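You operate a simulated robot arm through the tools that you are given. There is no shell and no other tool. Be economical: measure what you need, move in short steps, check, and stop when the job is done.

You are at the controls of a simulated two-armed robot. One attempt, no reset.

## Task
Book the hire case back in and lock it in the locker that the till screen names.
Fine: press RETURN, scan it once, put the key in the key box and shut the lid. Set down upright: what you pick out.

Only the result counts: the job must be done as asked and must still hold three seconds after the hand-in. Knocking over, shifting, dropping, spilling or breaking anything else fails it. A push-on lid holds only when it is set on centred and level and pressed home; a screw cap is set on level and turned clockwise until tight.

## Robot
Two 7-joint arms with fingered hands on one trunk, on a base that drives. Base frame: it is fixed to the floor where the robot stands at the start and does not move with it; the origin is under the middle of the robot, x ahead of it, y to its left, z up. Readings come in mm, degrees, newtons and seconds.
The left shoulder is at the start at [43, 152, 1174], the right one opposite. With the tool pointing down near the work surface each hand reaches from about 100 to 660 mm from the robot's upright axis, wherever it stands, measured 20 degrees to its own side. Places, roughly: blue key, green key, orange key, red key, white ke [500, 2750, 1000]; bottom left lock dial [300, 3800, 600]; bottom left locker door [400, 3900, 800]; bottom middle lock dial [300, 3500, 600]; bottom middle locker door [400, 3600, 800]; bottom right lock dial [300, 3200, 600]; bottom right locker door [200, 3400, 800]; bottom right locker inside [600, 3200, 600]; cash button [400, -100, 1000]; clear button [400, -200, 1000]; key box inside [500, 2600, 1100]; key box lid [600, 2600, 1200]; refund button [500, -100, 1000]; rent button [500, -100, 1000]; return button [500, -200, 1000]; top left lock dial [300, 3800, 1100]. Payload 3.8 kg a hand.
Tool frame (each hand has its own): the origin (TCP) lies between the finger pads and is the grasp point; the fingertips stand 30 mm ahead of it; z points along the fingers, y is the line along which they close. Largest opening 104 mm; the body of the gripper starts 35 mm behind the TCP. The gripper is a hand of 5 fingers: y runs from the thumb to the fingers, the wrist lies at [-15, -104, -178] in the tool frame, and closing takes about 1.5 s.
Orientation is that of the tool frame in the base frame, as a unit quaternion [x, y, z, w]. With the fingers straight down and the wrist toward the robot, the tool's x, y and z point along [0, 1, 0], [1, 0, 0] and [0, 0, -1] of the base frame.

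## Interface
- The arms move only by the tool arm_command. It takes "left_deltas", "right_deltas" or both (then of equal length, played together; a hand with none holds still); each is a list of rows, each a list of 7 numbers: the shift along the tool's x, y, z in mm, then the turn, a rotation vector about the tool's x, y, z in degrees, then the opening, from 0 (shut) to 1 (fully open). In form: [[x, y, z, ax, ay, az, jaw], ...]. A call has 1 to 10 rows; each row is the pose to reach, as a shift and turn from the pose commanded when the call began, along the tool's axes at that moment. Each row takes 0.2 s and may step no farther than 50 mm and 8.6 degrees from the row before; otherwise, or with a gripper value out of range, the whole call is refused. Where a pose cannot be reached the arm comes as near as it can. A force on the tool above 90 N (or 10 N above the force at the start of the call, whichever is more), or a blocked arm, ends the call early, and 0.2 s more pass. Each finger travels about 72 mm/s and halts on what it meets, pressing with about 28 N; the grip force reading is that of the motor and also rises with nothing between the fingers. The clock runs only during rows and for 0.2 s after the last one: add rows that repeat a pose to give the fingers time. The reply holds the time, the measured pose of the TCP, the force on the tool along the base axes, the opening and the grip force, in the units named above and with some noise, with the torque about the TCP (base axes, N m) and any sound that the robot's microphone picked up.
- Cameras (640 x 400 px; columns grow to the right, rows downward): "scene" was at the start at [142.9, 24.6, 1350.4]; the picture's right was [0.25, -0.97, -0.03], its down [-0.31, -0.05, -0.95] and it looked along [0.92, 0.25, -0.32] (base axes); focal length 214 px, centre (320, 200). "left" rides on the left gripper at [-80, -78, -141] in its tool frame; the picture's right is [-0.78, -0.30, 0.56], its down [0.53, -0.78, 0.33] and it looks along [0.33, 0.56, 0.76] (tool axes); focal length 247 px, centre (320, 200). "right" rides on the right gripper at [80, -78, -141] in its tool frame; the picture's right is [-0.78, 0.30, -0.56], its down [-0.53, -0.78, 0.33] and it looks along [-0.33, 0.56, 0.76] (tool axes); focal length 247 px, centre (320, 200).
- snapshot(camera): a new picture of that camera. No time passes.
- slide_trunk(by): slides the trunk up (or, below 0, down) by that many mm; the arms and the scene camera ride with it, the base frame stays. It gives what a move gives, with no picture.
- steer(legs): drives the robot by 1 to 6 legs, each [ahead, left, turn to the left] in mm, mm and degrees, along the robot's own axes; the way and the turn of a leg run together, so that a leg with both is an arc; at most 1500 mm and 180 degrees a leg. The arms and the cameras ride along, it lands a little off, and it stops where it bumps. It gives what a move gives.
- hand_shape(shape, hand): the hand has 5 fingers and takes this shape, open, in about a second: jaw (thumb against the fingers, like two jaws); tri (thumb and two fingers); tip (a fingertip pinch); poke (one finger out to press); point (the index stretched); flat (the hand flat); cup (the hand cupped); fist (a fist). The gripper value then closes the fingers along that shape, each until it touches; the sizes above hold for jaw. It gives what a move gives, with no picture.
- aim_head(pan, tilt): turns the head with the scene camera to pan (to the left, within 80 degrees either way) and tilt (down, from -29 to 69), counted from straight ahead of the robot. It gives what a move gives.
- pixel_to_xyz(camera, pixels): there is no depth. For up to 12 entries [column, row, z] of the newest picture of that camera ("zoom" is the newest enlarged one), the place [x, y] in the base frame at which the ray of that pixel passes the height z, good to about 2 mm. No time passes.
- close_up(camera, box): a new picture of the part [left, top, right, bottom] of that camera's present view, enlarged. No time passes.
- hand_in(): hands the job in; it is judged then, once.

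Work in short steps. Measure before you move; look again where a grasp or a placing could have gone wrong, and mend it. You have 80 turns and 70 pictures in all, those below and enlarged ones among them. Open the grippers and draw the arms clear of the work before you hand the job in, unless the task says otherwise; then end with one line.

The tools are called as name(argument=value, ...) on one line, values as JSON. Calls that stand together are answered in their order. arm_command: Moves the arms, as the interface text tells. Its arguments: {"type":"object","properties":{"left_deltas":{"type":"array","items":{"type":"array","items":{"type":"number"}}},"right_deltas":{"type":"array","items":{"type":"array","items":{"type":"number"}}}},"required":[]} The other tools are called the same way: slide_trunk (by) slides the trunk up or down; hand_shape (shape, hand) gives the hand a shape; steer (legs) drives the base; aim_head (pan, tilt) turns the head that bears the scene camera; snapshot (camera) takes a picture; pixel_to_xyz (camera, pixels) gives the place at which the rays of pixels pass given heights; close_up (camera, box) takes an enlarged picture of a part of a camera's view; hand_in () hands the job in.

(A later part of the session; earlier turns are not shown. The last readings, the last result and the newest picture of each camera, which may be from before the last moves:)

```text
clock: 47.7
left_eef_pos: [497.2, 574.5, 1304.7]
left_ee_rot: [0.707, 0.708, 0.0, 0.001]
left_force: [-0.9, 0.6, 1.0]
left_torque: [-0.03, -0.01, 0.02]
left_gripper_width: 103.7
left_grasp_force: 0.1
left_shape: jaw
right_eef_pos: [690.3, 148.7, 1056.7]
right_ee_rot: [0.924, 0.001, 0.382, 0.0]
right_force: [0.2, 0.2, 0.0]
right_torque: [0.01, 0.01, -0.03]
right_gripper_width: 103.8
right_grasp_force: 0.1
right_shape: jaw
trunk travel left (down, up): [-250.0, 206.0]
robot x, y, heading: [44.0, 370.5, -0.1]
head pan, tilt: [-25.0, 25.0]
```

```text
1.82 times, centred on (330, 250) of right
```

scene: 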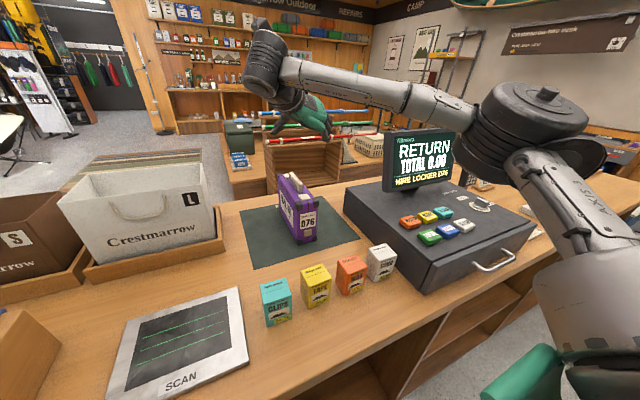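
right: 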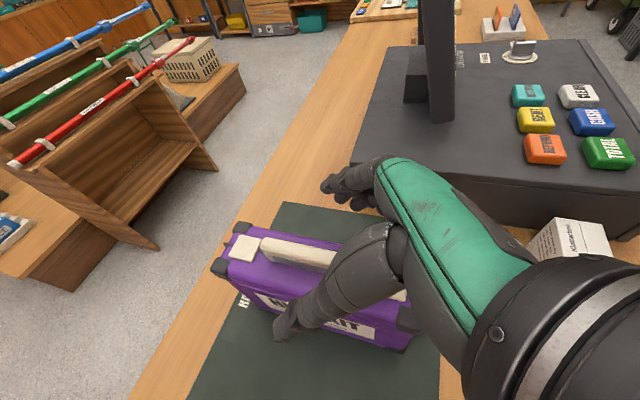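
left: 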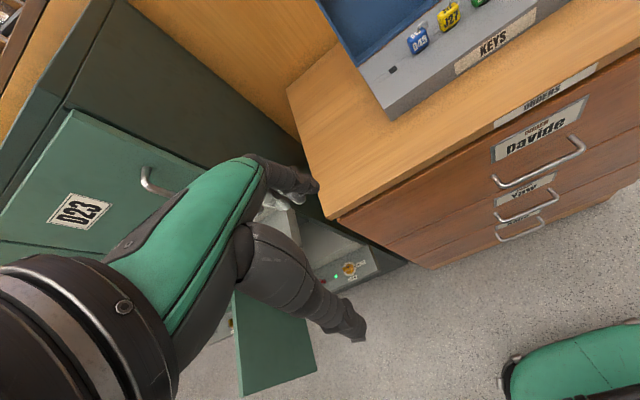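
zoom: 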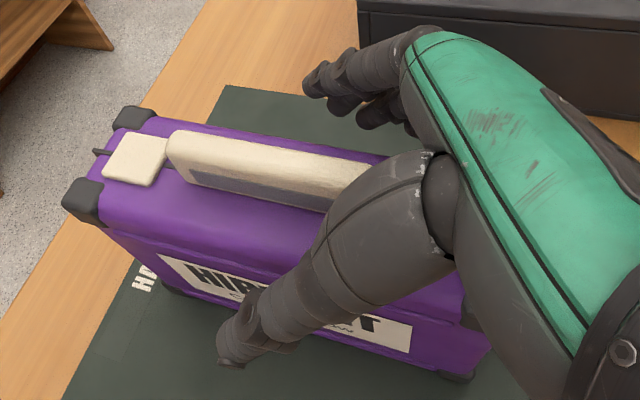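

Thumb lies along the left face and fingers on the right. I lower 8 mm more and close.

arm_command(right_deltas=[[-6, 0, 6, 0, 0, 0, 1], [-6, 0, 6, 0, 0, 0, 0], [-6, 0, 6, 0, 0, 0, 0], [-6, 0, 6, 0, 0, 0, 0], [-6, 0, 6, 0, 0, 0, 0], [-6, 0, 6, 0, 0, 0, 0], [-6, 0, 6, 0, 0, 0, 0], [-6, 0, 6, 0, 0, 0, 0], [-6, 0, 6, 0, 0, 0, 0]])

close_up(camera="right", box=[200, 140, 460, 360])

```text
clock: 49.7
left_eef_pos: [496.0, 575.4, 1304.9]
left_ee_rot: [0.707, 0.707, 0.001, 0.001]
left_force: [0.7, 0.9, 0.2]
left_torque: [0.01, 0.02, 0.01]
left_gripper_width: 103.8
left_grasp_force: 0.0
left_shape: jaw
right_eef_pos: [690.3, 148.1, 1049.6]
right_ee_rot: [0.924, 0.0, 0.383, -0.001]
right_force: [0.7, -3.1, 10.3]
right_torque: [-0.39, 0.37, 0.32]
right_gripper_width: 54.1
right_grasp_force: 27.9
right_shape: jaw
trunk travel left (down, up): [-250.0, 206.0]
robot x, y, heading: [43.7, 370.3, 0.2]
head pan, tilt: [-25.0, 25.0]
```

```text
1.82 times, centred on (330, 250) of right
```

zoom: 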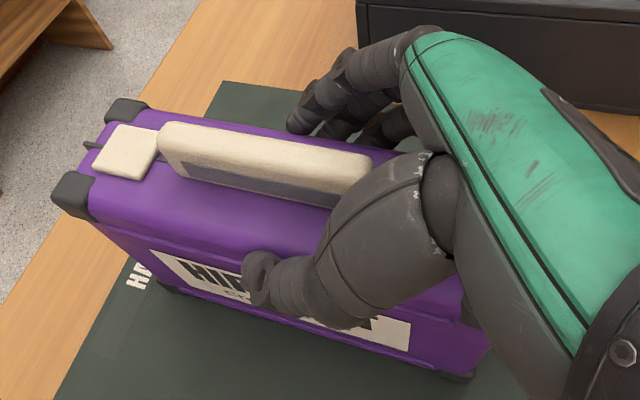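

Grip at 54 mm width on the body. I lift 40 mm gently and check.

arm_command(right_deltas=[[7, 0, -7, 0, 0, 0, 0], [14, 0, -14, 0, 0, 0, 0], [21, 0, -21, 0, 0, 0, 0], [28, 0, -28, 0, 0, 0, 0], [28, 0, -28, 0, 0, 0, 0], [28, 0, -28, 0, 0, 0, 0]])

close_up(camera="scene", box=[200, 90, 420, 270])

```text
clock: 51.1
left_eef_pos: [497.9, 575.1, 1303.4]
left_ee_rot: [0.706, 0.708, 0.0, -0.001]
left_force: [0.5, 0.2, -0.6]
left_torque: [0.0, 0.0, -0.02]
left_gripper_width: 103.8
left_grasp_force: 0.0
left_shape: jaw
right_eef_pos: [693.3, 149.6, 1086.1]
right_ee_rot: [0.924, 0.0, 0.382, 0.0]
right_force: [0.0, -0.1, -4.5]
right_torque: [-0.05, 0.11, 0.03]
right_gripper_width: 54.1
right_grasp_force: 27.9
right_shape: jaw
trunk travel left (down, up): [-250.0, 206.0]
robot x, y, heading: [43.9, 368.3, 0.3]
head pan, tilt: [-25.0, 25.0]
```

```text
2.22 times, centred on (310, 180) of scene
```

zoom: 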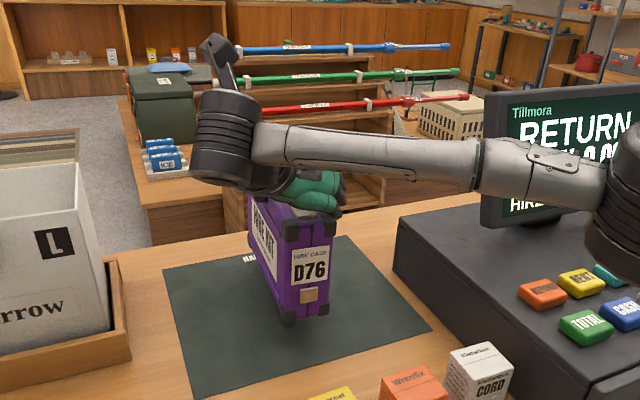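

Case is light (~0.46 kg) and level in the grip. I lift it well above everything (bottom ≈1070) and back the robot off, then look down at the scanner.

arm_command(right_deltas=[[20, 0, -20, 0, 0, 0, 0], [40, 0, -40, 0, 0, 0, 0], [60, 0, -60, 0, 0, 0, 0], [80, 0, -80, 0, 0, 0, 0], [91, 0, -91, 0, 0, 0, 0], [91, 0, -91, 0, 0, 0, 0]])

steer(legs=[[-240, 0, 0], [0, 250, 0]])

aim_head(pan=-15, tilt=40)

snapshot(camera="scene")

```text
clock: 52.5
left_eef_pos: [497.7, 573.6, 1302.7]
left_ee_rot: [0.707, 0.708, 0.0, -0.001]
left_force: [0.1, 0.7, 0.3]
left_torque: [0.01, 0.02, 0.01]
left_gripper_width: 103.7
left_grasp_force: 0.0
left_shape: jaw
right_eef_pos: [694.6, 148.4, 1214.9]
right_ee_rot: [0.924, 0.001, 0.382, -0.001]
right_force: [0.5, -0.4, -5.1]
right_torque: [-0.02, 0.12, 0.02]
right_gripper_width: 53.9
right_grasp_force: 28.0
right_shape: jaw
trunk travel left (down, up): [-250.0, 206.0]
robot x, y, heading: [44.5, 369.3, 0.1]
head pan, tilt: [-25.0, 25.0]
```

```text
clock: 55.8
left_eef_pos: [245.9, 838.7, 1304.4]
left_ee_rot: [0.701, 0.713, 0.0, 0.0]
left_force: [0.4, 0.1, 0.4]
left_torque: [0.02, 0.0, 0.02]
left_gripper_width: 103.8
left_grasp_force: 0.0
left_shape: jaw
right_eef_pos: [449.4, 415.4, 1214.6]
right_ee_rot: [0.924, 0.007, 0.383, -0.005]
right_force: [-0.7, -0.3, -5.4]
right_torque: [-0.01, 0.15, 0.01]
right_gripper_width: 53.9
right_grasp_force: 27.8
right_shape: jaw
trunk travel left (down, up): [-250.0, 206.0]
robot x, y, heading: [-202.9, 624.3, 0.8]
head pan, tilt: [-25.0, 25.0]
```

```text
clock: 56.5
left_eef_pos: [245.5, 840.4, 1304.4]
left_ee_rot: [0.701, 0.713, 0.0, 0.0]
left_force: [0.6, -0.1, 0.0]
left_torque: [0.04, 0.0, -0.02]
left_gripper_width: 103.8
left_grasp_force: 0.1
left_shape: jaw
right_eef_pos: [448.1, 416.6, 1215.5]
right_ee_rot: [0.924, 0.009, 0.382, -0.004]
right_force: [-0.3, 0.2, -5.2]
right_torque: [0.02, 0.16, 0.0]
right_gripper_width: 53.9
right_grasp_force: 28.7
right_shape: jaw
trunk travel left (down, up): [-250.0, 206.0]
robot x, y, heading: [-206.0, 624.0, 1.1]
head pan, tilt: [-15.0, 40.0]
```

```text
35 pictures are left
```

scene: 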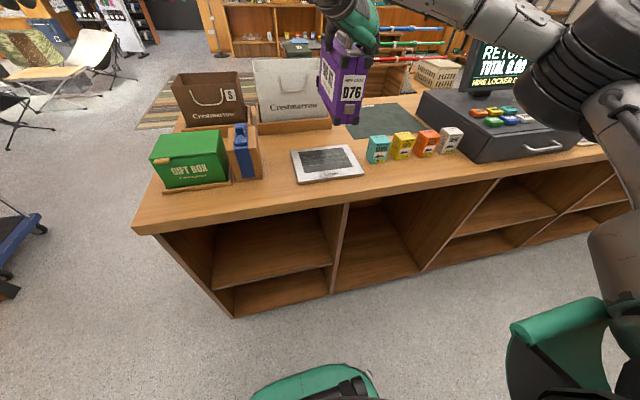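

Scanner corners at (291,150),(348,145),(364,175),(296,183). I locate it.

pixel_to_xyz(camera="scene", pixels=[[291, 150, 915], [348, 145, 915], [364, 175, 915], [296, 183, 915], [326, 160, 915], [375, 163, 905], [240, 175, 905]])

```text
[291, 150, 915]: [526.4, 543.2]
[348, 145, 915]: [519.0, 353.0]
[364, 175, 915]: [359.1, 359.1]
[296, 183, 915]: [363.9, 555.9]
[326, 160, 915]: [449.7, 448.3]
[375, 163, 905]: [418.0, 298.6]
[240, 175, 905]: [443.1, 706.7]
```

Scanner glass centre ≈(445,450), top ≈915. I centre the case over it and lower the bottom to ≈970, listening.

arm_command(right_deltas=[[-10, -17, -10, 0, 0, 0, 0], [-20, -34, -20, 0, 0, 0, 0], [-34, -34, -6, 0, 0, 0, 0], [-48, -34, 8, 0, 0, 0, 0], [-62, -34, 22, 0, 0, 0, 0], [-76, -34, 36, 0, 0, 0, 0], [-90, -34, 50, 0, 0, 0, 0], [-90, -34, 50, 0, 0, 0, 0]])

```text
clock: 58.4
left_eef_pos: [245.8, 839.8, 1305.2]
left_ee_rot: [0.701, 0.713, 0.001, 0.0]
left_force: [-0.3, -0.3, 0.8]
left_torque: [-0.01, -0.04, -0.01]
left_gripper_width: 103.6
left_grasp_force: 0.0
left_shape: jaw
right_eef_pos: [419.6, 451.1, 1115.1]
right_ee_rot: [0.924, 0.009, 0.383, -0.004]
right_force: [0.5, -0.4, -4.8]
right_torque: [0.0, 0.12, -0.01]
right_gripper_width: 53.8
right_grasp_force: 27.8
right_shape: jaw
trunk travel left (down, up): [-250.0, 206.0]
robot x, y, heading: [-201.3, 628.5, 1.2]
head pan, tilt: [-15.0, 40.0]
```

No beep yet with the bottom at ≈970. I lower 30 mm further.

arm_command(right_deltas=[[-7, 0, 7, 0, 0, 0, 0], [-14, 0, 14, 0, 0, 0, 0], [-21, 0, 21, 0, 0, 0, 0], [-21, 0, 21, 0, 0, 0, 0]])

snapshot(camera="scene")

```text
clock: 59.4
left_eef_pos: [244.7, 839.6, 1303.4]
left_ee_rot: [0.701, 0.713, 0.0, 0.0]
left_force: [0.5, -1.2, 1.0]
left_torque: [0.01, 0.01, -0.01]
left_gripper_width: 103.6
left_grasp_force: 0.1
left_shape: jaw
right_eef_pos: [418.7, 449.8, 1085.8]
right_ee_rot: [0.925, 0.008, 0.381, -0.003]
right_force: [0.1, -0.1, -5.1]
right_torque: [0.02, 0.13, 0.02]
right_gripper_width: 53.7
right_grasp_force: 27.8
right_shape: jaw
trunk travel left (down, up): [-250.0, 206.0]
robot x, y, heading: [-201.1, 629.9, 0.9]
head pan, tilt: [-15.0, 40.0]
```

```text
34 pictures are left
```

scene: 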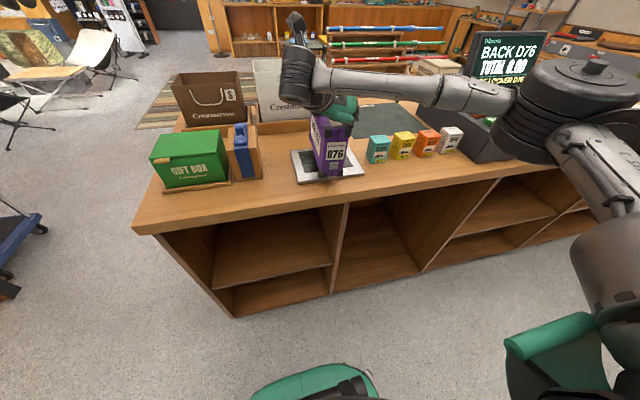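

Screen now shows "BACK D76" – scanned. I lift straight up and zoom on the screen to read the locker line.

arm_command(right_deltas=[[20, 0, -20, 0, 0, 0, 0], [40, 0, -40, 0, 0, 0, 0], [60, 0, -60, 0, 0, 0, 0], [80, 0, -80, 0, 0, 0, 0], [95, 0, -95, 0, 0, 0, 0], [95, 0, -95, 0, 0, 0, 0]])

close_up(camera="scene", box=[440, 20, 580, 120])

```text
clock: 60.8
left_eef_pos: [245.8, 840.1, 1304.1]
left_ee_rot: [0.701, 0.714, 0.0, 0.0]
left_force: [-0.5, 0.1, -0.1]
left_torque: [-0.02, -0.02, -0.03]
left_gripper_width: 103.4
left_grasp_force: 0.1
left_shape: jaw
right_eef_pos: [418.3, 449.2, 1219.2]
right_ee_rot: [0.924, 0.008, 0.382, -0.003]
right_force: [0.2, -0.4, -5.5]
right_torque: [0.0, 0.16, -0.03]
right_gripper_width: 54.2
right_grasp_force: 27.8
right_shape: jaw
trunk travel left (down, up): [-250.0, 206.0]
robot x, y, heading: [-203.3, 629.7, 0.9]
head pan, tilt: [-15.0, 40.0]
```

```text
4.00 times, centred on (510, 70) of scene
```

zoom: 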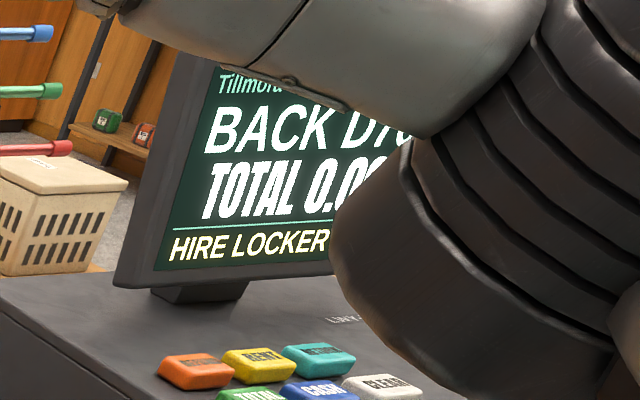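

D76 is confirmed (earlier frame showed "…RE LOCKER D76"). I back off 280 mm so the case clears the cabinet and drive left toward the lockers.

steer(legs=[[-280, 0, -0.9], [0, 1300, 0]])

steer(legs=[[0, 1200, 0]])

aim_head(pan=5, tilt=35)

snapshot(camera="scene")

```text
clock: 68.8
left_eef_pos: [-64.7, 2144.9, 1303.5]
left_ee_rot: [0.694, 0.72, 0.0, 0.0]
left_force: [0.2, 1.0, -0.5]
left_torque: [0.0, 0.0, 0.0]
left_gripper_width: 103.6
left_grasp_force: 0.1
left_shape: jaw
right_eef_pos: [116.0, 1757.7, 1220.3]
right_ee_rot: [0.924, 0.017, 0.381, -0.007]
right_force: [-0.3, -0.6, -5.2]
right_torque: [-0.02, 0.11, -0.01]
right_gripper_width: 53.6
right_grasp_force: 27.8
right_shape: jaw
trunk travel left (down, up): [-250.0, 206.0]
robot x, y, heading: [-509.6, 1920.2, 2.4]
head pan, tilt: [-15.0, 40.0]
```

```text
clock: 75.0
left_eef_pos: [-100.4, 3355.0, 1302.8]
left_ee_rot: [0.698, 0.716, 0.0, 0.001]
left_force: [0.2, -0.2, 0.4]
left_torque: [-0.01, -0.03, -0.02]
left_gripper_width: 103.9
left_grasp_force: 0.0
left_shape: jaw
right_eef_pos: [74.4, 2965.6, 1219.5]
right_ee_rot: [0.924, 0.012, 0.382, -0.005]
right_force: [0.5, -0.2, -5.2]
right_torque: [0.01, 0.14, 0.01]
right_gripper_width: 53.8
right_grasp_force: 27.4
right_shape: jaw
trunk travel left (down, up): [-250.0, 206.0]
robot x, y, heading: [-550.4, 3136.6, 1.6]
head pan, tilt: [-15.0, 40.0]
```

```text
clock: 75.8
left_eef_pos: [-101.8, 3356.0, 1303.8]
left_ee_rot: [0.697, 0.717, 0.0, 0.0]
left_force: [-0.4, -0.5, -0.3]
left_torque: [-0.03, 0.0, -0.01]
left_gripper_width: 103.7
left_grasp_force: 0.2
left_shape: jaw
right_eef_pos: [74.8, 2965.6, 1218.9]
right_ee_rot: [0.924, 0.012, 0.382, -0.006]
right_force: [0.7, 0.2, -6.2]
right_torque: [-0.05, 0.16, -0.01]
right_gripper_width: 53.9
right_grasp_force: 28.0
right_shape: jaw
trunk travel left (down, up): [-250.0, 206.0]
robot x, y, heading: [-548.3, 3137.4, 1.6]
head pan, tilt: [5.0, 35.0]
```

```text
32 pictures are left
```

scene: 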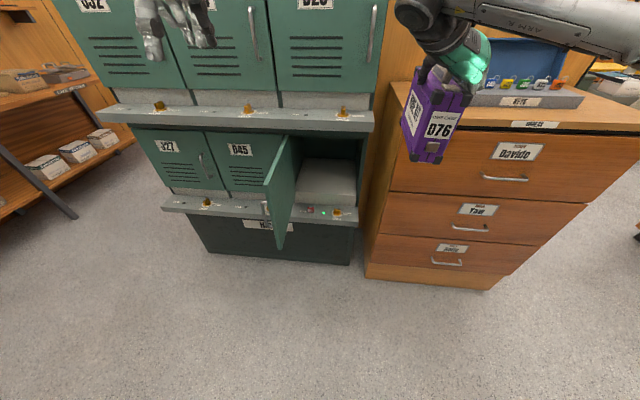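

A good frontal view of the open locker. I zoom in to measure the opening.

close_up(camera="scene", box=[250, 100, 390, 250])

```text
2.67 times, centred on (320, 175) of scene
```

zoom: 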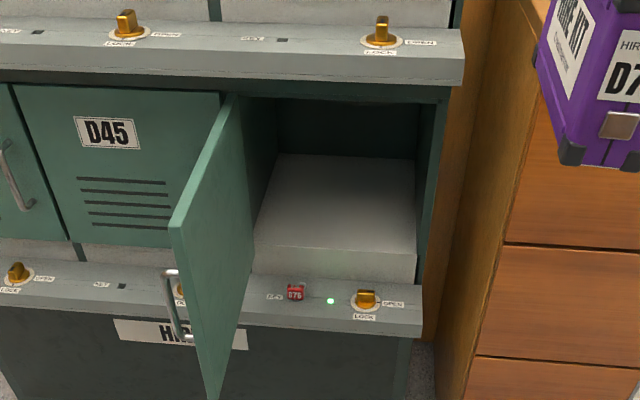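

Red key reads D76. I convert key points at plausible heights.

pixel_to_xyz(camera="zoom", pixels=[[366, 308, 545], [366, 308, 560], [296, 302, 545], [253, 270, 545], [416, 284, 545], [253, 243, 600], [253, 243, 620], [416, 255, 600], [416, 255, 620], [423, 322, 545], [440, 100, 900], [172, 222, 900]])

pixel_to_xyz(camera="zoom", pixels=[[464, 58, 1000], [464, 58, 1050], [380, 45, 1040], [272, 155, 600], [272, 155, 620], [413, 160, 620], [215, 395, 550], [440, 100, 950], [250, 93, 950], [250, 93, 1000], [296, 288, 570], [464, 85, 1000]])

```text
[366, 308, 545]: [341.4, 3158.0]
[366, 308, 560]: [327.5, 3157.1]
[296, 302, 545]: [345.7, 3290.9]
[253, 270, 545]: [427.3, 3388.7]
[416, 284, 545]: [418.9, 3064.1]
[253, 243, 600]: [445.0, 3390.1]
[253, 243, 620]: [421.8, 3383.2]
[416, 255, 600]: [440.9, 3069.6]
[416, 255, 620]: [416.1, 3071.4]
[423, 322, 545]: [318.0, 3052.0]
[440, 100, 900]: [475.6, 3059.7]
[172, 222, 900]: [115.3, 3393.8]
```

```text
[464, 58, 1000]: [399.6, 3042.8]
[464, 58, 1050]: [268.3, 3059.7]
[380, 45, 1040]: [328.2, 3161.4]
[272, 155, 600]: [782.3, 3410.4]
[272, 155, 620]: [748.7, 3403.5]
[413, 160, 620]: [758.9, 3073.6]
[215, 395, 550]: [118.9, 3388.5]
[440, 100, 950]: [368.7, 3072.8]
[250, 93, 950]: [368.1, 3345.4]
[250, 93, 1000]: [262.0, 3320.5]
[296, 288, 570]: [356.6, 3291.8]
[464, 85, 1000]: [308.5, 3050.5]
```

Locker: platform top z≈620 from x≈418, y 3071–3385, opening top ≈926; door perpendicular at y≈3390 reaching x≈117; ledge z≈545, knob (341,3158), key (350,3291). I align sideways, lower the trunk 250, retract the left arm and lower the case.

steer(legs=[[0, 224, -1.6]])

slide_trunk(by=-250)

arm_command(left_deltas=[[0, -25, 0, 0, 0, 0, 1], [0, -50, 0, 0, 0, 0, 1], [0, -75, 0, 0, 0, 0, 1], [0, -100, 0, 0, 0, 0, 1], [0, -125, 0, 0, 0, 0, 1], [0, -150, 0, 0, 0, 0, 1], [0, -150, 0, 0, 0, 0, 1]], right_deltas=[[-21, 0, 21, 0, 0, 0, 0], [-42, 0, 42, 0, 0, 0, 0], [-63, 0, 63, 0, 0, 0, 0], [-84, 0, 84, 0, 0, 0, 0], [-105, 0, 105, 0, 0, 0, 0], [-126, 0, 126, 0, 0, 0, 0], [-126, 0, 126, 0, 0, 0, 0]])

snapshot(camera="scene")

```text
clock: 77.5
left_eef_pos: [-100.7, 3567.1, 1303.8]
left_ee_rot: [0.706, 0.708, 0.001, 0.0]
left_force: [0.3, -0.2, 0.1]
left_torque: [0.02, 0.01, -0.01]
left_gripper_width: 103.6
left_grasp_force: 0.0
left_shape: jaw
right_eef_pos: [67.5, 3173.2, 1219.9]
right_ee_rot: [0.924, 0.002, 0.382, -0.003]
right_force: [0.1, 0.3, -5.6]
right_torque: [0.0, 0.12, -0.02]
right_gripper_width: 53.8
right_grasp_force: 28.1
right_shape: jaw
trunk travel left (down, up): [-250.0, 206.0]
robot x, y, heading: [-553.5, 3362.4, 0.1]
head pan, tilt: [5.0, 35.0]
```

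```text
clock: 80.1
left_eef_pos: [-101.3, 3567.8, 1054.3]
left_ee_rot: [0.705, 0.709, 0.0, 0.001]
left_force: [0.0, 1.4, -0.5]
left_torque: [-0.01, 0.01, 0.01]
left_gripper_width: 103.9
left_grasp_force: 0.0
left_shape: jaw
right_eef_pos: [67.1, 3174.5, 970.9]
right_ee_rot: [0.924, 0.002, 0.382, -0.001]
right_force: [-0.4, -0.2, -5.6]
right_torque: [-0.01, 0.15, 0.01]
right_gripper_width: 53.5
right_grasp_force: 28.0
right_shape: jaw
trunk travel left (down, up): [0.0, 456.0]
robot x, y, heading: [-552.3, 3360.2, 0.6]
head pan, tilt: [5.0, 35.0]
```

```text
clock: 81.7
left_eef_pos: [-202.1, 3550.3, 1009.8]
left_ee_rot: [0.706, 0.708, 0.0, 0.001]
left_force: [1.2, 0.0, -0.5]
left_torque: [-0.02, 0.02, -0.01]
left_gripper_width: 103.8
left_grasp_force: 0.0
left_shape: jaw
left hand out of reach, approached as far as the arm can: row 2, 3, 4, 5, 6, 7
right_eef_pos: [64.7, 3169.8, 795.1]
right_ee_rot: [0.925, 0.002, 0.381, -0.001]
right_force: [0.1, 0.7, -4.8]
right_torque: [-0.03, 0.13, -0.02]
right_gripper_width: 53.8
right_grasp_force: 28.4
right_shape: jaw
trunk travel left (down, up): [0.0, 456.0]
robot x, y, heading: [-551.9, 3359.9, 0.3]
head pan, tilt: [5.0, 35.0]
```

```text
30 pictures are left
```

scene: 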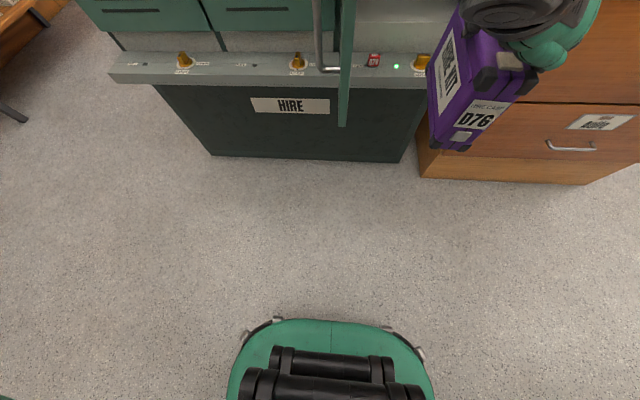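

The case is at bottom ≈650. I raise the head to see the opening before driving in.

aim_head(pan=-10, tilt=8)

snapshot(camera="scene")

```text
clock: 82.6
left_eef_pos: [-201.0, 3549.5, 1009.7]
left_ee_rot: [0.705, 0.709, -0.001, 0.001]
left_force: [-0.7, 0.2, 0.3]
left_torque: [0.03, -0.03, 0.0]
left_gripper_width: 103.5
left_grasp_force: 0.1
left_shape: jaw
right_eef_pos: [64.2, 3171.2, 794.6]
right_ee_rot: [0.924, 0.002, 0.382, -0.001]
right_force: [0.3, -0.2, -5.7]
right_torque: [-0.02, 0.17, 0.04]
right_gripper_width: 53.7
right_grasp_force: 28.2
right_shape: jaw
trunk travel left (down, up): [0.0, 456.0]
robot x, y, heading: [-554.4, 3361.5, 0.2]
head pan, tilt: [-10.0, 8.0]
```

```text
29 pictures are left
```

scene: 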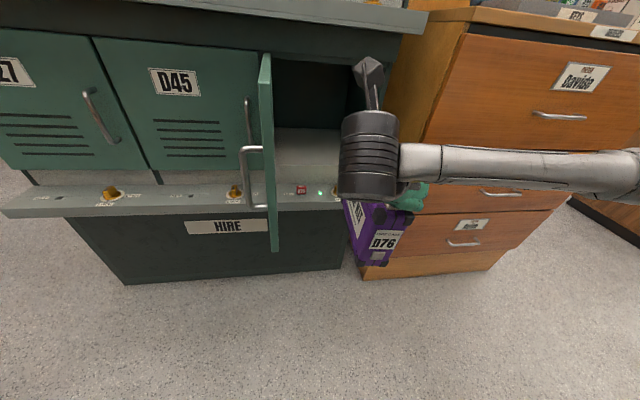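

Forearm runs to the right; I check where the elbow lies to be sure it clears the cabinet.

pixel_to_xyz(camera="scene", pixels=[[370, 155, 911], [370, 155, 930], [638, 175, 911], [638, 175, 950], [638, 175, 850], [530, 165, 911], [450, 32, 1040], [430, 140, 900], [275, 245, 545], [265, 60, 905]])

```text
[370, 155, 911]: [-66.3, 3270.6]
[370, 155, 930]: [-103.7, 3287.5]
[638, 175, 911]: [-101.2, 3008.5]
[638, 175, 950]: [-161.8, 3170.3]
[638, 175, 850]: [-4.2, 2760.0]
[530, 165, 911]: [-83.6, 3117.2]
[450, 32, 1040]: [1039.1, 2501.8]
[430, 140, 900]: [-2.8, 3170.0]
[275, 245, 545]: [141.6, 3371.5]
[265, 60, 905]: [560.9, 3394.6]
```

Wrist matches (−66,3271); the elbow is at about (−100,3000), so I'd rather extend the arm than drive deep. I drive 200 forward, then extend the hand 170 mm.

steer(legs=[[200, 0, 0]])

arm_command(right_deltas=[[14, -7, 14, 0, 0, 0, 0], [28, -14, 28, 0, 0, 0, 0], [42, -14, 42, 0, 0, 0, 0], [56, -14, 56, 0, 0, 0, 0], [70, -14, 70, 0, 0, 0, 0], [84, -14, 84, 0, 0, 0, 0], [84, -14, 84, 0, 0, 0, 0]])

snapshot(camera="scene")

```text
clock: 84.2
left_eef_pos: [1.1, 3551.0, 1009.8]
left_ee_rot: [0.705, 0.709, -0.002, 0.0]
left_force: [0.1, -0.3, -0.4]
left_torque: [-0.03, 0.04, -0.03]
left_gripper_width: 103.7
left_grasp_force: 0.1
left_shape: jaw
right_eef_pos: [268.7, 3172.1, 792.6]
right_ee_rot: [0.925, 0.003, 0.381, -0.001]
right_force: [0.8, 0.5, -6.4]
right_torque: [0.0, 0.11, -0.02]
right_gripper_width: 53.7
right_grasp_force: 27.5
right_shape: jaw
trunk travel left (down, up): [0.0, 456.0]
robot x, y, heading: [-353.1, 3358.1, 0.5]
head pan, tilt: [-10.0, 8.0]
```

```text
clock: 85.8
left_eef_pos: [1.1, 3551.3, 1010.4]
left_ee_rot: [0.706, 0.709, 0.0, 0.001]
left_force: [0.3, -0.8, -0.6]
left_torque: [0.0, -0.01, -0.01]
left_gripper_width: 103.7
left_grasp_force: 0.1
left_shape: jaw
right_eef_pos: [386.9, 3187.9, 794.9]
right_ee_rot: [0.924, 0.002, 0.381, -0.001]
right_force: [-0.6, -0.3, -5.0]
right_torque: [0.01, 0.15, -0.01]
right_gripper_width: 53.7
right_grasp_force: 28.4
right_shape: jaw
trunk travel left (down, up): [0.0, 456.0]
robot x, y, heading: [-349.0, 3361.7, 0.4]
head pan, tilt: [-10.0, 8.0]
```

```text
28 pictures are left
```

scene: 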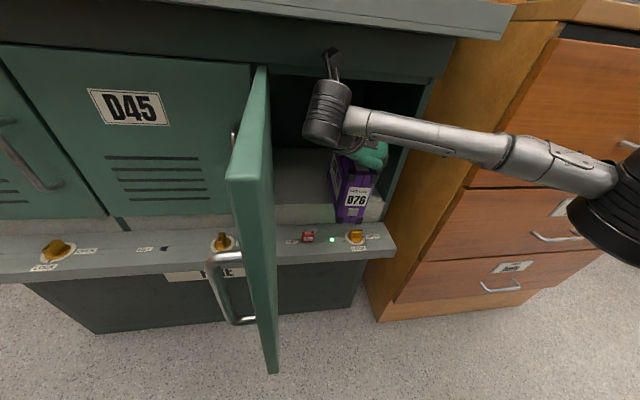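

Arm extends well. The camera mount on the wrist limits depth, so I go to TCP x≈435, set the case down with its centre of mass on the platform, and later push it in.

arm_command(right_deltas=[[11, 0, 11, 0, 0, 0, 0], [22, 0, 22, 0, 0, 0, 0], [34, 0, 34, 0, 0, 0, 0], [28, 0, 40, 0, 0, 0, 0], [23, 0, 45, 0, 0, 0, 0], [21, 0, 47, 0, 0, 0, 0], [21, 0, 47, 0, 0, 0, 0]])

```text
clock: 87.4
left_eef_pos: [-0.3, 3552.8, 1012.2]
left_ee_rot: [0.706, 0.709, 0.001, 0.003]
left_force: [0.0, -0.5, -0.1]
left_torque: [-0.01, 0.01, 0.0]
left_gripper_width: 103.4
left_grasp_force: 0.1
left_shape: jaw
right_eef_pos: [434.0, 3187.8, 781.8]
right_ee_rot: [0.922, 0.002, 0.386, -0.001]
right_force: [6.5, 0.6, 22.2]
right_torque: [-0.59, -0.04, 0.19]
right_gripper_width: 53.5
right_grasp_force: 27.9
right_shape: jaw
trunk travel left (down, up): [0.0, 456.0]
robot x, y, heading: [-349.2, 3362.0, 0.3]
head pan, tilt: [-10.0, 8.0]
```

Upward 22 N at TCP z≈782: contact. I look closely to see whether it sits flat on the platform.

close_up(camera="scene", box=[240, 60, 440, 260])

snapshot(camera="right")

```text
2.00 times, centred on (340, 160) of scene
```

zoom: 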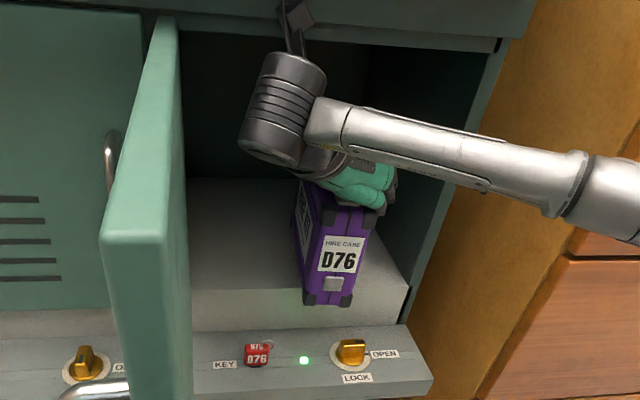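

```text
26 pictures are left
```

right: 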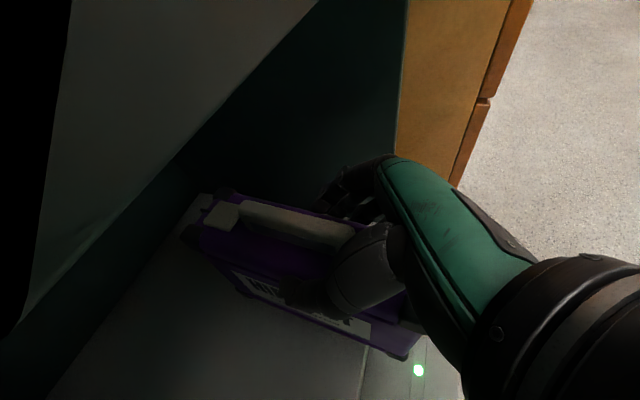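

The case rests on the platform, front overhanging a bit. I relieve the press, open, and withdraw straight back.

arm_command(right_deltas=[[8, 0, -8, 0, 0, 0, 0], [9, 0, -9, 0, 0, 0, 0], [9, 0, -9, 0, 0, 0, 0.3], [9, 0, -9, 0, 0, 0, 0.7], [9, 0, -9, 0, 0, 0, 1], [9, 0, -9, 0, 0, 0, 1], [9, 0, -9, 0, 0, 0, 1], [9, 0, -9, 0, 0, 0, 1]])

close_up(camera="scene", box=[240, 60, 440, 260])

```text
clock: 89.2
left_eef_pos: [0.8, 3551.9, 1010.9]
left_ee_rot: [0.705, 0.709, 0.0, 0.001]
left_force: [-0.8, 0.1, 0.2]
left_torque: [-0.02, -0.01, 0.03]
left_gripper_width: 103.8
left_grasp_force: 0.0
left_shape: jaw
right_eef_pos: [434.9, 3187.2, 788.1]
right_ee_rot: [0.924, 0.002, 0.382, -0.001]
right_force: [-0.7, -0.2, 0.2]
right_torque: [0.01, 0.01, -0.01]
right_gripper_width: 103.6
right_grasp_force: 0.1
right_shape: jaw
trunk travel left (down, up): [0.0, 456.0]
robot x, y, heading: [-350.4, 3360.9, 0.4]
head pan, tilt: [-10.0, 8.0]
```

```text
2.00 times, centred on (340, 160) of scene
```

zoom: 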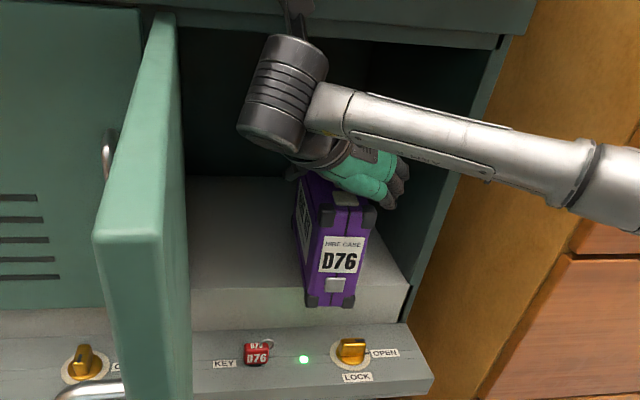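

The case stands alone on the platform. I retract straight back 200 mm, then level the hand, closed, for pushing.

arm_command(right_deltas=[[-14, 0, -16, 0, 0, 0, 1], [-28, 0, -30, 0, 0, 0, 1], [-42, 0, -44, 0, 0, 0, 1], [-56, 0, -58, 0, 0, 0, 1], [-70, 0, -72, 0, 0, 0, 1], [-90, 0, -92, 0, 0, 0, 1], [-110, 0, -112, 0, 0, 0, 1], [-130, 0, -132, 0, 0, 0, 1], [-145, 0, -147, 0, 0, 0, 1], [-145, 0, -147, 0, 0, 0, 1]])

arm_command(right_deltas=[[0, 0, 0, 0, 8, 0, 0.5], [0, 0, 0, 0, 16, 0, 0], [0, 0, 0, 0, 24, 0, 0], [0, 0, 0, 0, 32, 0, 0], [-12, 0, 12, 0, 40, 0, 0], [-28, 0, 28, 0, 45, 0, 0], [-44, 0, 44, 0, 45, 0, 0], [-60, 0, 60, 0, 45, 0, 0], [-72, 0, 72, 0, 45, 0, 0], [-72, 0, 72, 0, 45, 0, 0]])

snapshot(camera="scene")

```text
clock: 91.4
left_eef_pos: [0.3, 3551.1, 1010.4]
left_ee_rot: [0.705, 0.709, 0.0, 0.001]
left_force: [0.6, 0.2, 0.3]
left_torque: [-0.03, 0.03, -0.02]
left_gripper_width: 103.6
left_grasp_force: 0.0
left_shape: jaw
right_eef_pos: [227.6, 3183.2, 791.2]
right_ee_rot: [0.924, 0.003, 0.382, -0.001]
right_force: [-1.0, 0.2, 0.2]
right_torque: [-0.01, 0.02, -0.03]
right_gripper_width: 103.8
right_grasp_force: 0.1
right_shape: jaw
trunk travel left (down, up): [0.0, 456.0]
robot x, y, heading: [-354.4, 3359.9, 0.5]
head pan, tilt: [-10.0, 8.0]
```

```text
clock: 93.6
left_eef_pos: [-1.0, 3551.6, 1010.4]
left_ee_rot: [0.705, 0.709, 0.0, 0.001]
left_force: [-0.3, 0.9, 0.3]
left_torque: [0.01, -0.01, -0.02]
left_gripper_width: 103.9
left_grasp_force: 0.0
left_shape: jaw
right_eef_pos: [243.4, 3198.0, 699.6]
right_ee_rot: [0.71, 0.0, 0.705, -0.003]
right_force: [0.7, 0.3, 0.2]
right_torque: [-0.01, 0.01, -0.04]
right_gripper_width: 0.0
right_grasp_force: 28.5
right_shape: jaw
right hand out of reach, approached as far as the arm can: row 7, 8, 9, 10
trunk travel left (down, up): [0.0, 456.0]
robot x, y, heading: [-349.9, 3362.2, 0.5]
head pan, tilt: [-10.0, 8.0]
```

```text
24 pictures are left
```

scene: 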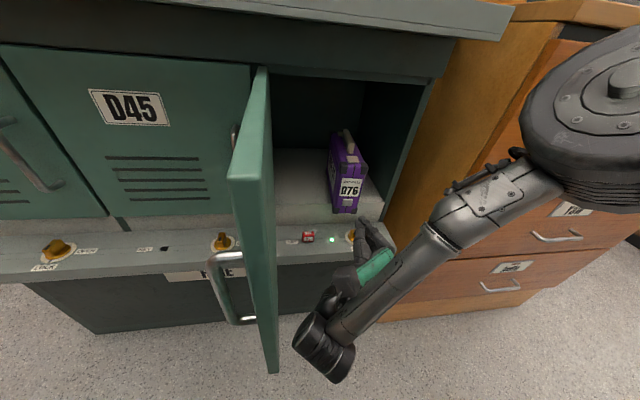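

Case stands upright inside, front near (352). I align and push forward with the closed fingertips at z≈705, first to near contact.

arm_command(right_deltas=[[5, 4, 20, 0, 0, 0, 0], [5, 8, 40, 0, 0, 0, 0], [5, 10, 60, 0, 0, 0, 0], [5, 10, 75, 0, 0, 0, 0], [5, 10, 75, 0, 0, 0, 0]])

close_up(camera="scene", box=[240, 80, 440, 280])

```text
clock: 94.8
left_eef_pos: [-0.7, 3551.6, 1010.3]
left_ee_rot: [0.705, 0.709, 0.0, 0.001]
left_force: [-0.2, -0.3, -0.6]
left_torque: [0.0, 0.01, 0.0]
left_gripper_width: 103.6
left_grasp_force: 0.1
left_shape: jaw
right_eef_pos: [319.1, 3188.9, 704.9]
right_ee_rot: [0.707, 0.001, 0.707, -0.003]
right_force: [1.0, 0.3, 0.3]
right_torque: [0.0, -0.01, 0.04]
right_gripper_width: 0.0
right_grasp_force: 27.8
right_shape: jaw
trunk travel left (down, up): [0.0, 456.0]
robot x, y, heading: [-351.8, 3360.7, 0.4]
head pan, tilt: [-10.0, 8.0]
```

```text
2.00 times, centred on (340, 180) of scene
```

zoom: 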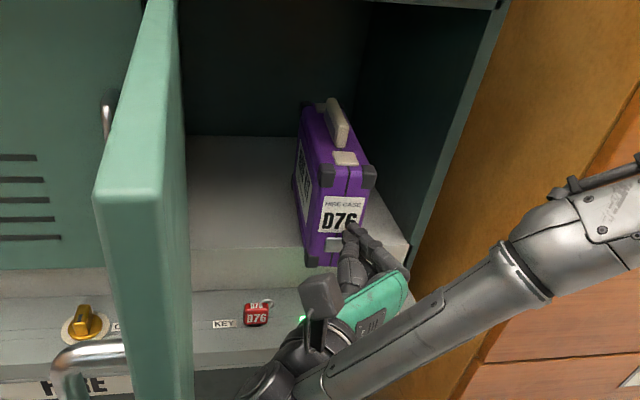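

Fingertips are at the front face's centre. I push about 105 mm.

arm_command(right_deltas=[[0, 0, 13, 0, 0, 0, 0], [0, 0, 26, 0, 0, 0, 0], [0, 0, 39, 0, 0, 0, 0], [0, 0, 52, 0, 0, 0, 0], [0, 0, 65, 0, 0, 0, 0], [0, 0, 78, 0, 0, 0, 0], [0, 0, 92, 0, 0, 0, 0], [0, 0, 106, 0, 0, 0, 0], [0, 0, 106, 0, 0, 0, 0]])

close_up(camera="scene", box=[240, 80, 440, 280])

```text
clock: 96.8
left_eef_pos: [0.3, 3551.7, 1010.6]
left_ee_rot: [0.705, 0.709, 0.0, 0.0]
left_force: [0.2, -0.3, 0.4]
left_torque: [0.03, -0.01, 0.0]
left_gripper_width: 103.8
left_grasp_force: 0.1
left_shape: jaw
right_eef_pos: [422.9, 3189.7, 703.4]
right_ee_rot: [0.708, 0.001, 0.706, -0.002]
right_force: [0.2, -0.5, -0.5]
right_torque: [-0.01, 0.02, 0.0]
right_gripper_width: 0.0
right_grasp_force: 28.0
right_shape: jaw
trunk travel left (down, up): [0.0, 456.0]
robot x, y, heading: [-350.1, 3359.3, 0.2]
head pan, tilt: [-10.0, 8.0]
```

```text
2.00 times, centred on (340, 180) of scene
```

zoom: 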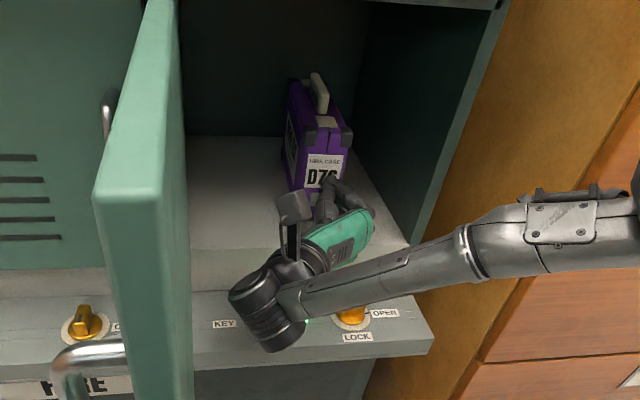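

The case is now fully in (front ≈453). I withdraw the right hand back and to the right, out of the door's swing.

arm_command(right_deltas=[[0, 0, -40, 0, 0, 0, 0], [0, 0, -80, 0, 0, 0, 0], [0, 0, -120, 0, 0, 0, 0], [5, 0, -160, 0, 0, 0, 0], [10, 0, -190, 0, 0, 0, 0], [10, 45, -200, 0, 0, 0, 0], [10, 90, -200, 0, 0, 0, 0], [10, 135, -200, 0, 0, 0, 0], [10, 180, -200, 0, 0, 0, 0], [10, 180, -200, 0, 0, 0, 0]])

arm_command(left_deltas=[[0, 45, 0, 0, 0, 0, 0], [0, 90, 0, 0, 0, 0, 0], [-20, 130, 0, 0, 0, 0, 0], [-40, 170, 0, 0, 0, 0, 0], [-60, 190, 40, 0, 0, 0, 0], [-60, 190, 80, 0, 0, 0, 0], [-60, 190, 120, 0, 0, 0, 0], [-60, 190, 160, 0, 0, 0, 0], [-60, 190, 190, 0, 0, 0, 0], [-60, 190, 190, 0, 0, 0, 0]])

snapshot(camera="scene")

```text
clock: 99.0
left_eef_pos: [-1.1, 3550.6, 1010.9]
left_ee_rot: [0.705, 0.709, 0.0, 0.002]
left_force: [-0.5, -0.3, -0.4]
left_torque: [0.0, -0.01, -0.04]
left_gripper_width: 103.7
left_grasp_force: 0.0
left_shape: jaw
right_eef_pos: [249.0, 3113.8, 731.6]
right_ee_rot: [0.709, -0.001, 0.705, -0.002]
right_force: [-0.6, 0.4, -0.4]
right_torque: [0.02, 0.02, -0.03]
right_gripper_width: 0.0
right_grasp_force: 27.4
right_shape: jaw
right hand out of reach, approached as far as the arm can: row 5, 6, 7, 8, 9, 10
trunk travel left (down, up): [0.0, 456.0]
robot x, y, heading: [-351.8, 3361.7, 0.1]
head pan, tilt: [-10.0, 8.0]
```

```text
clock: 101.2
left_eef_pos: [189.9, 3492.2, 819.9]
left_ee_rot: [0.705, 0.709, 0.001, 0.001]
left_force: [-0.1, 0.9, 0.3]
left_torque: [0.0, -0.01, -0.02]
left_gripper_width: 0.2
left_grasp_force: 28.4
left_shape: jaw
right_eef_pos: [247.4, 3113.2, 731.8]
right_ee_rot: [0.709, -0.001, 0.705, -0.002]
right_force: [0.3, 0.3, 0.5]
right_torque: [0.0, 0.01, 0.0]
right_gripper_width: 0.0
right_grasp_force: 28.2
right_shape: jaw
trunk travel left (down, up): [0.0, 456.0]
robot x, y, heading: [-354.3, 3360.6, 0.8]
head pan, tilt: [-10.0, 8.0]
```

```text
21 pictures are left
```

scene: 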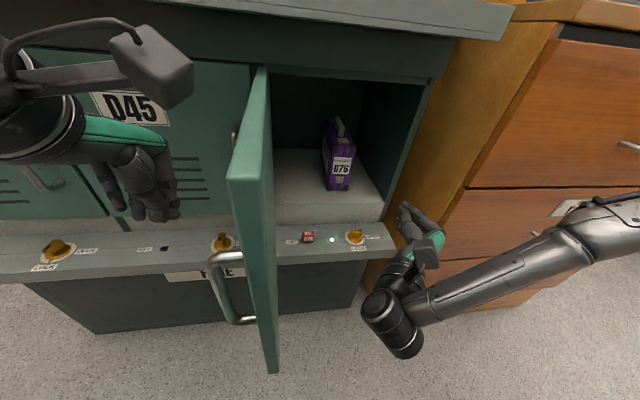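

The right fingertips are barely outside the swing, so I raise the right hand above door height and retract, then swing the door with the left hand.

arm_command(right_deltas=[[45, 0, 0, 0, 0, 0, 0], [90, 0, 0, 0, 0, 0, 0], [135, 0, 0, 0, 0, 0, 0], [180, 0, -10, 0, 0, 0, 0], [225, 0, -30, 0, 0, 0, 0], [240, 0, -70, 0, 0, 0, 0], [240, 0, -110, 0, 0, 0, 0], [240, 0, -150, 0, 0, 0, 0], [240, 0, -150, 0, 0, 0, 0]])

arm_command(left_deltas=[[-30, 0, 0, 0, 0, 0, 0], [-60, 0, 0, 0, 0, 0, 0], [-90, 5, 0, 0, 0, 0, 0], [-115, 12, 0, 0, 0, 0, 0], [-140, 22, 0, 0, 0, 0, 0], [-165, 32, 0, 0, 0, 0, 0], [-190, 45, 0, 0, 0, 0, 0], [-215, 60, 0, 0, 0, 0, 0], [-232, 72, 0, 0, 0, 0, 0], [-232, 72, 0, 0, 0, 0, 0]])

snapshot(camera="scene")

```text
clock: 103.2
left_eef_pos: [191.2, 3491.2, 820.1]
left_ee_rot: [0.705, 0.709, 0.0, 0.001]
left_force: [-0.3, 0.3, 0.3]
left_torque: [-0.05, -0.02, 0.03]
left_gripper_width: 0.0
left_grasp_force: 28.1
left_shape: jaw
right_eef_pos: [181.0, 3106.7, 1021.4]
right_ee_rot: [0.708, 0.002, 0.706, -0.001]
right_force: [0.4, -0.1, 0.7]
right_torque: [0.02, 0.04, -0.02]
right_gripper_width: 0.0
right_grasp_force: 27.7
right_shape: jaw
right hand out of reach, approached as far as the arm can: row 6, 7, 8, 9
trunk travel left (down, up): [0.0, 456.0]
robot x, y, heading: [-351.2, 3361.9, 0.5]
head pan, tilt: [-10.0, 8.0]
```

```text
clock: 105.4
left_eef_pos: [265.5, 3257.9, 821.6]
left_ee_rot: [0.704, 0.71, 0.0, 0.001]
left_force: [-0.6, 0.4, 0.5]
left_torque: [0.01, -0.01, 0.0]
left_gripper_width: 0.1
left_grasp_force: 27.8
left_shape: jaw
right_eef_pos: [181.8, 3106.0, 1022.0]
right_ee_rot: [0.707, 0.002, 0.707, -0.002]
right_force: [0.3, -0.3, -0.2]
right_torque: [-0.05, 0.02, 0.0]
right_gripper_width: 0.1
right_grasp_force: 28.1
right_shape: jaw
trunk travel left (down, up): [0.0, 456.0]
robot x, y, heading: [-347.6, 3362.4, 0.3]
head pan, tilt: [-10.0, 8.0]
```

```text
20 pictures are left
```

scene: 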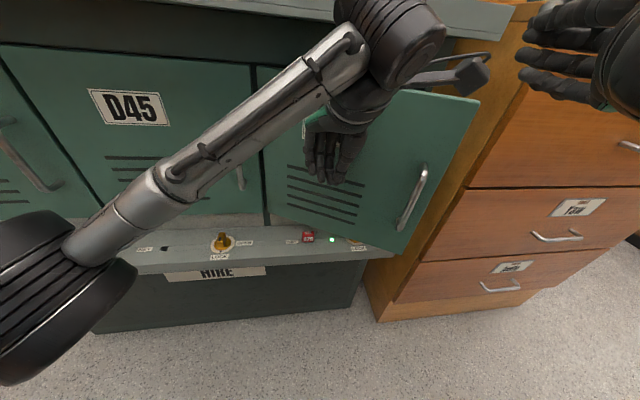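

Door is ~30° from closed. I lower the left hand 70 mm to stay below the upper ledge and keep pushing forward.

arm_command(left_deltas=[[0, -5, 35, 0, 0, 0, 0], [0, -5, 70, 0, 0, 0, 0], [-5, 20, 75, 0, 0, 0, 0], [-10, 40, 75, 0, 0, 0, 0], [-15, 60, 75, 0, 0, 0, 0], [-20, 80, 75, 0, 0, 0, 0], [-20, 100, 75, 0, 0, 0, 0], [-20, 115, 75, 0, 0, 0, 0], [-20, 115, 75, 0, 0, 0, 0]])

snapshot(camera="scene")

```text
clock: 107.0
left_eef_pos: [343.1, 3233.9, 743.0]
left_ee_rot: [0.71, 0.704, -0.008, -0.009]
left_force: [-46.0, 9.2, 4.9]
left_torque: [-0.47, -2.9, 0.84]
left_gripper_width: 0.0
left_grasp_force: 27.7
left_shape: jaw
right_eef_pos: [176.1, 3106.9, 1023.3]
right_ee_rot: [0.707, 0.001, 0.708, -0.002]
right_force: [0.4, -0.2, -0.7]
right_torque: [0.01, 0.01, -0.01]
right_gripper_width: 0.0
right_grasp_force: 28.1
right_shape: jaw
trunk travel left (down, up): [0.0, 456.0]
robot x, y, heading: [-354.1, 3359.9, 0.4]
head pan, tilt: [-10.0, 8.0]
stopped in row 7 (left hand): the force on the tool passed its limit at 102 N (the readings are from after the stop); the commanded pose is now the measured one
```

```text
19 pictures are left
```

scene: 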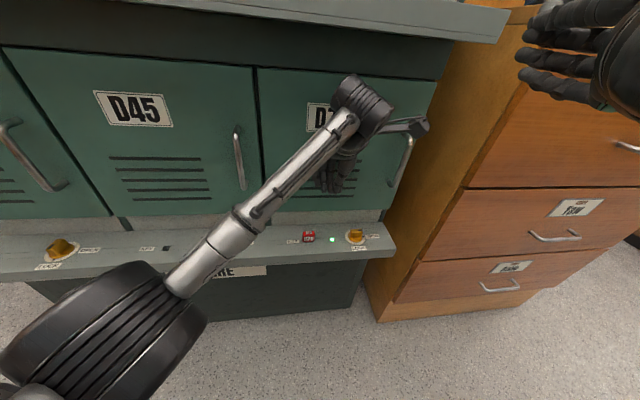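

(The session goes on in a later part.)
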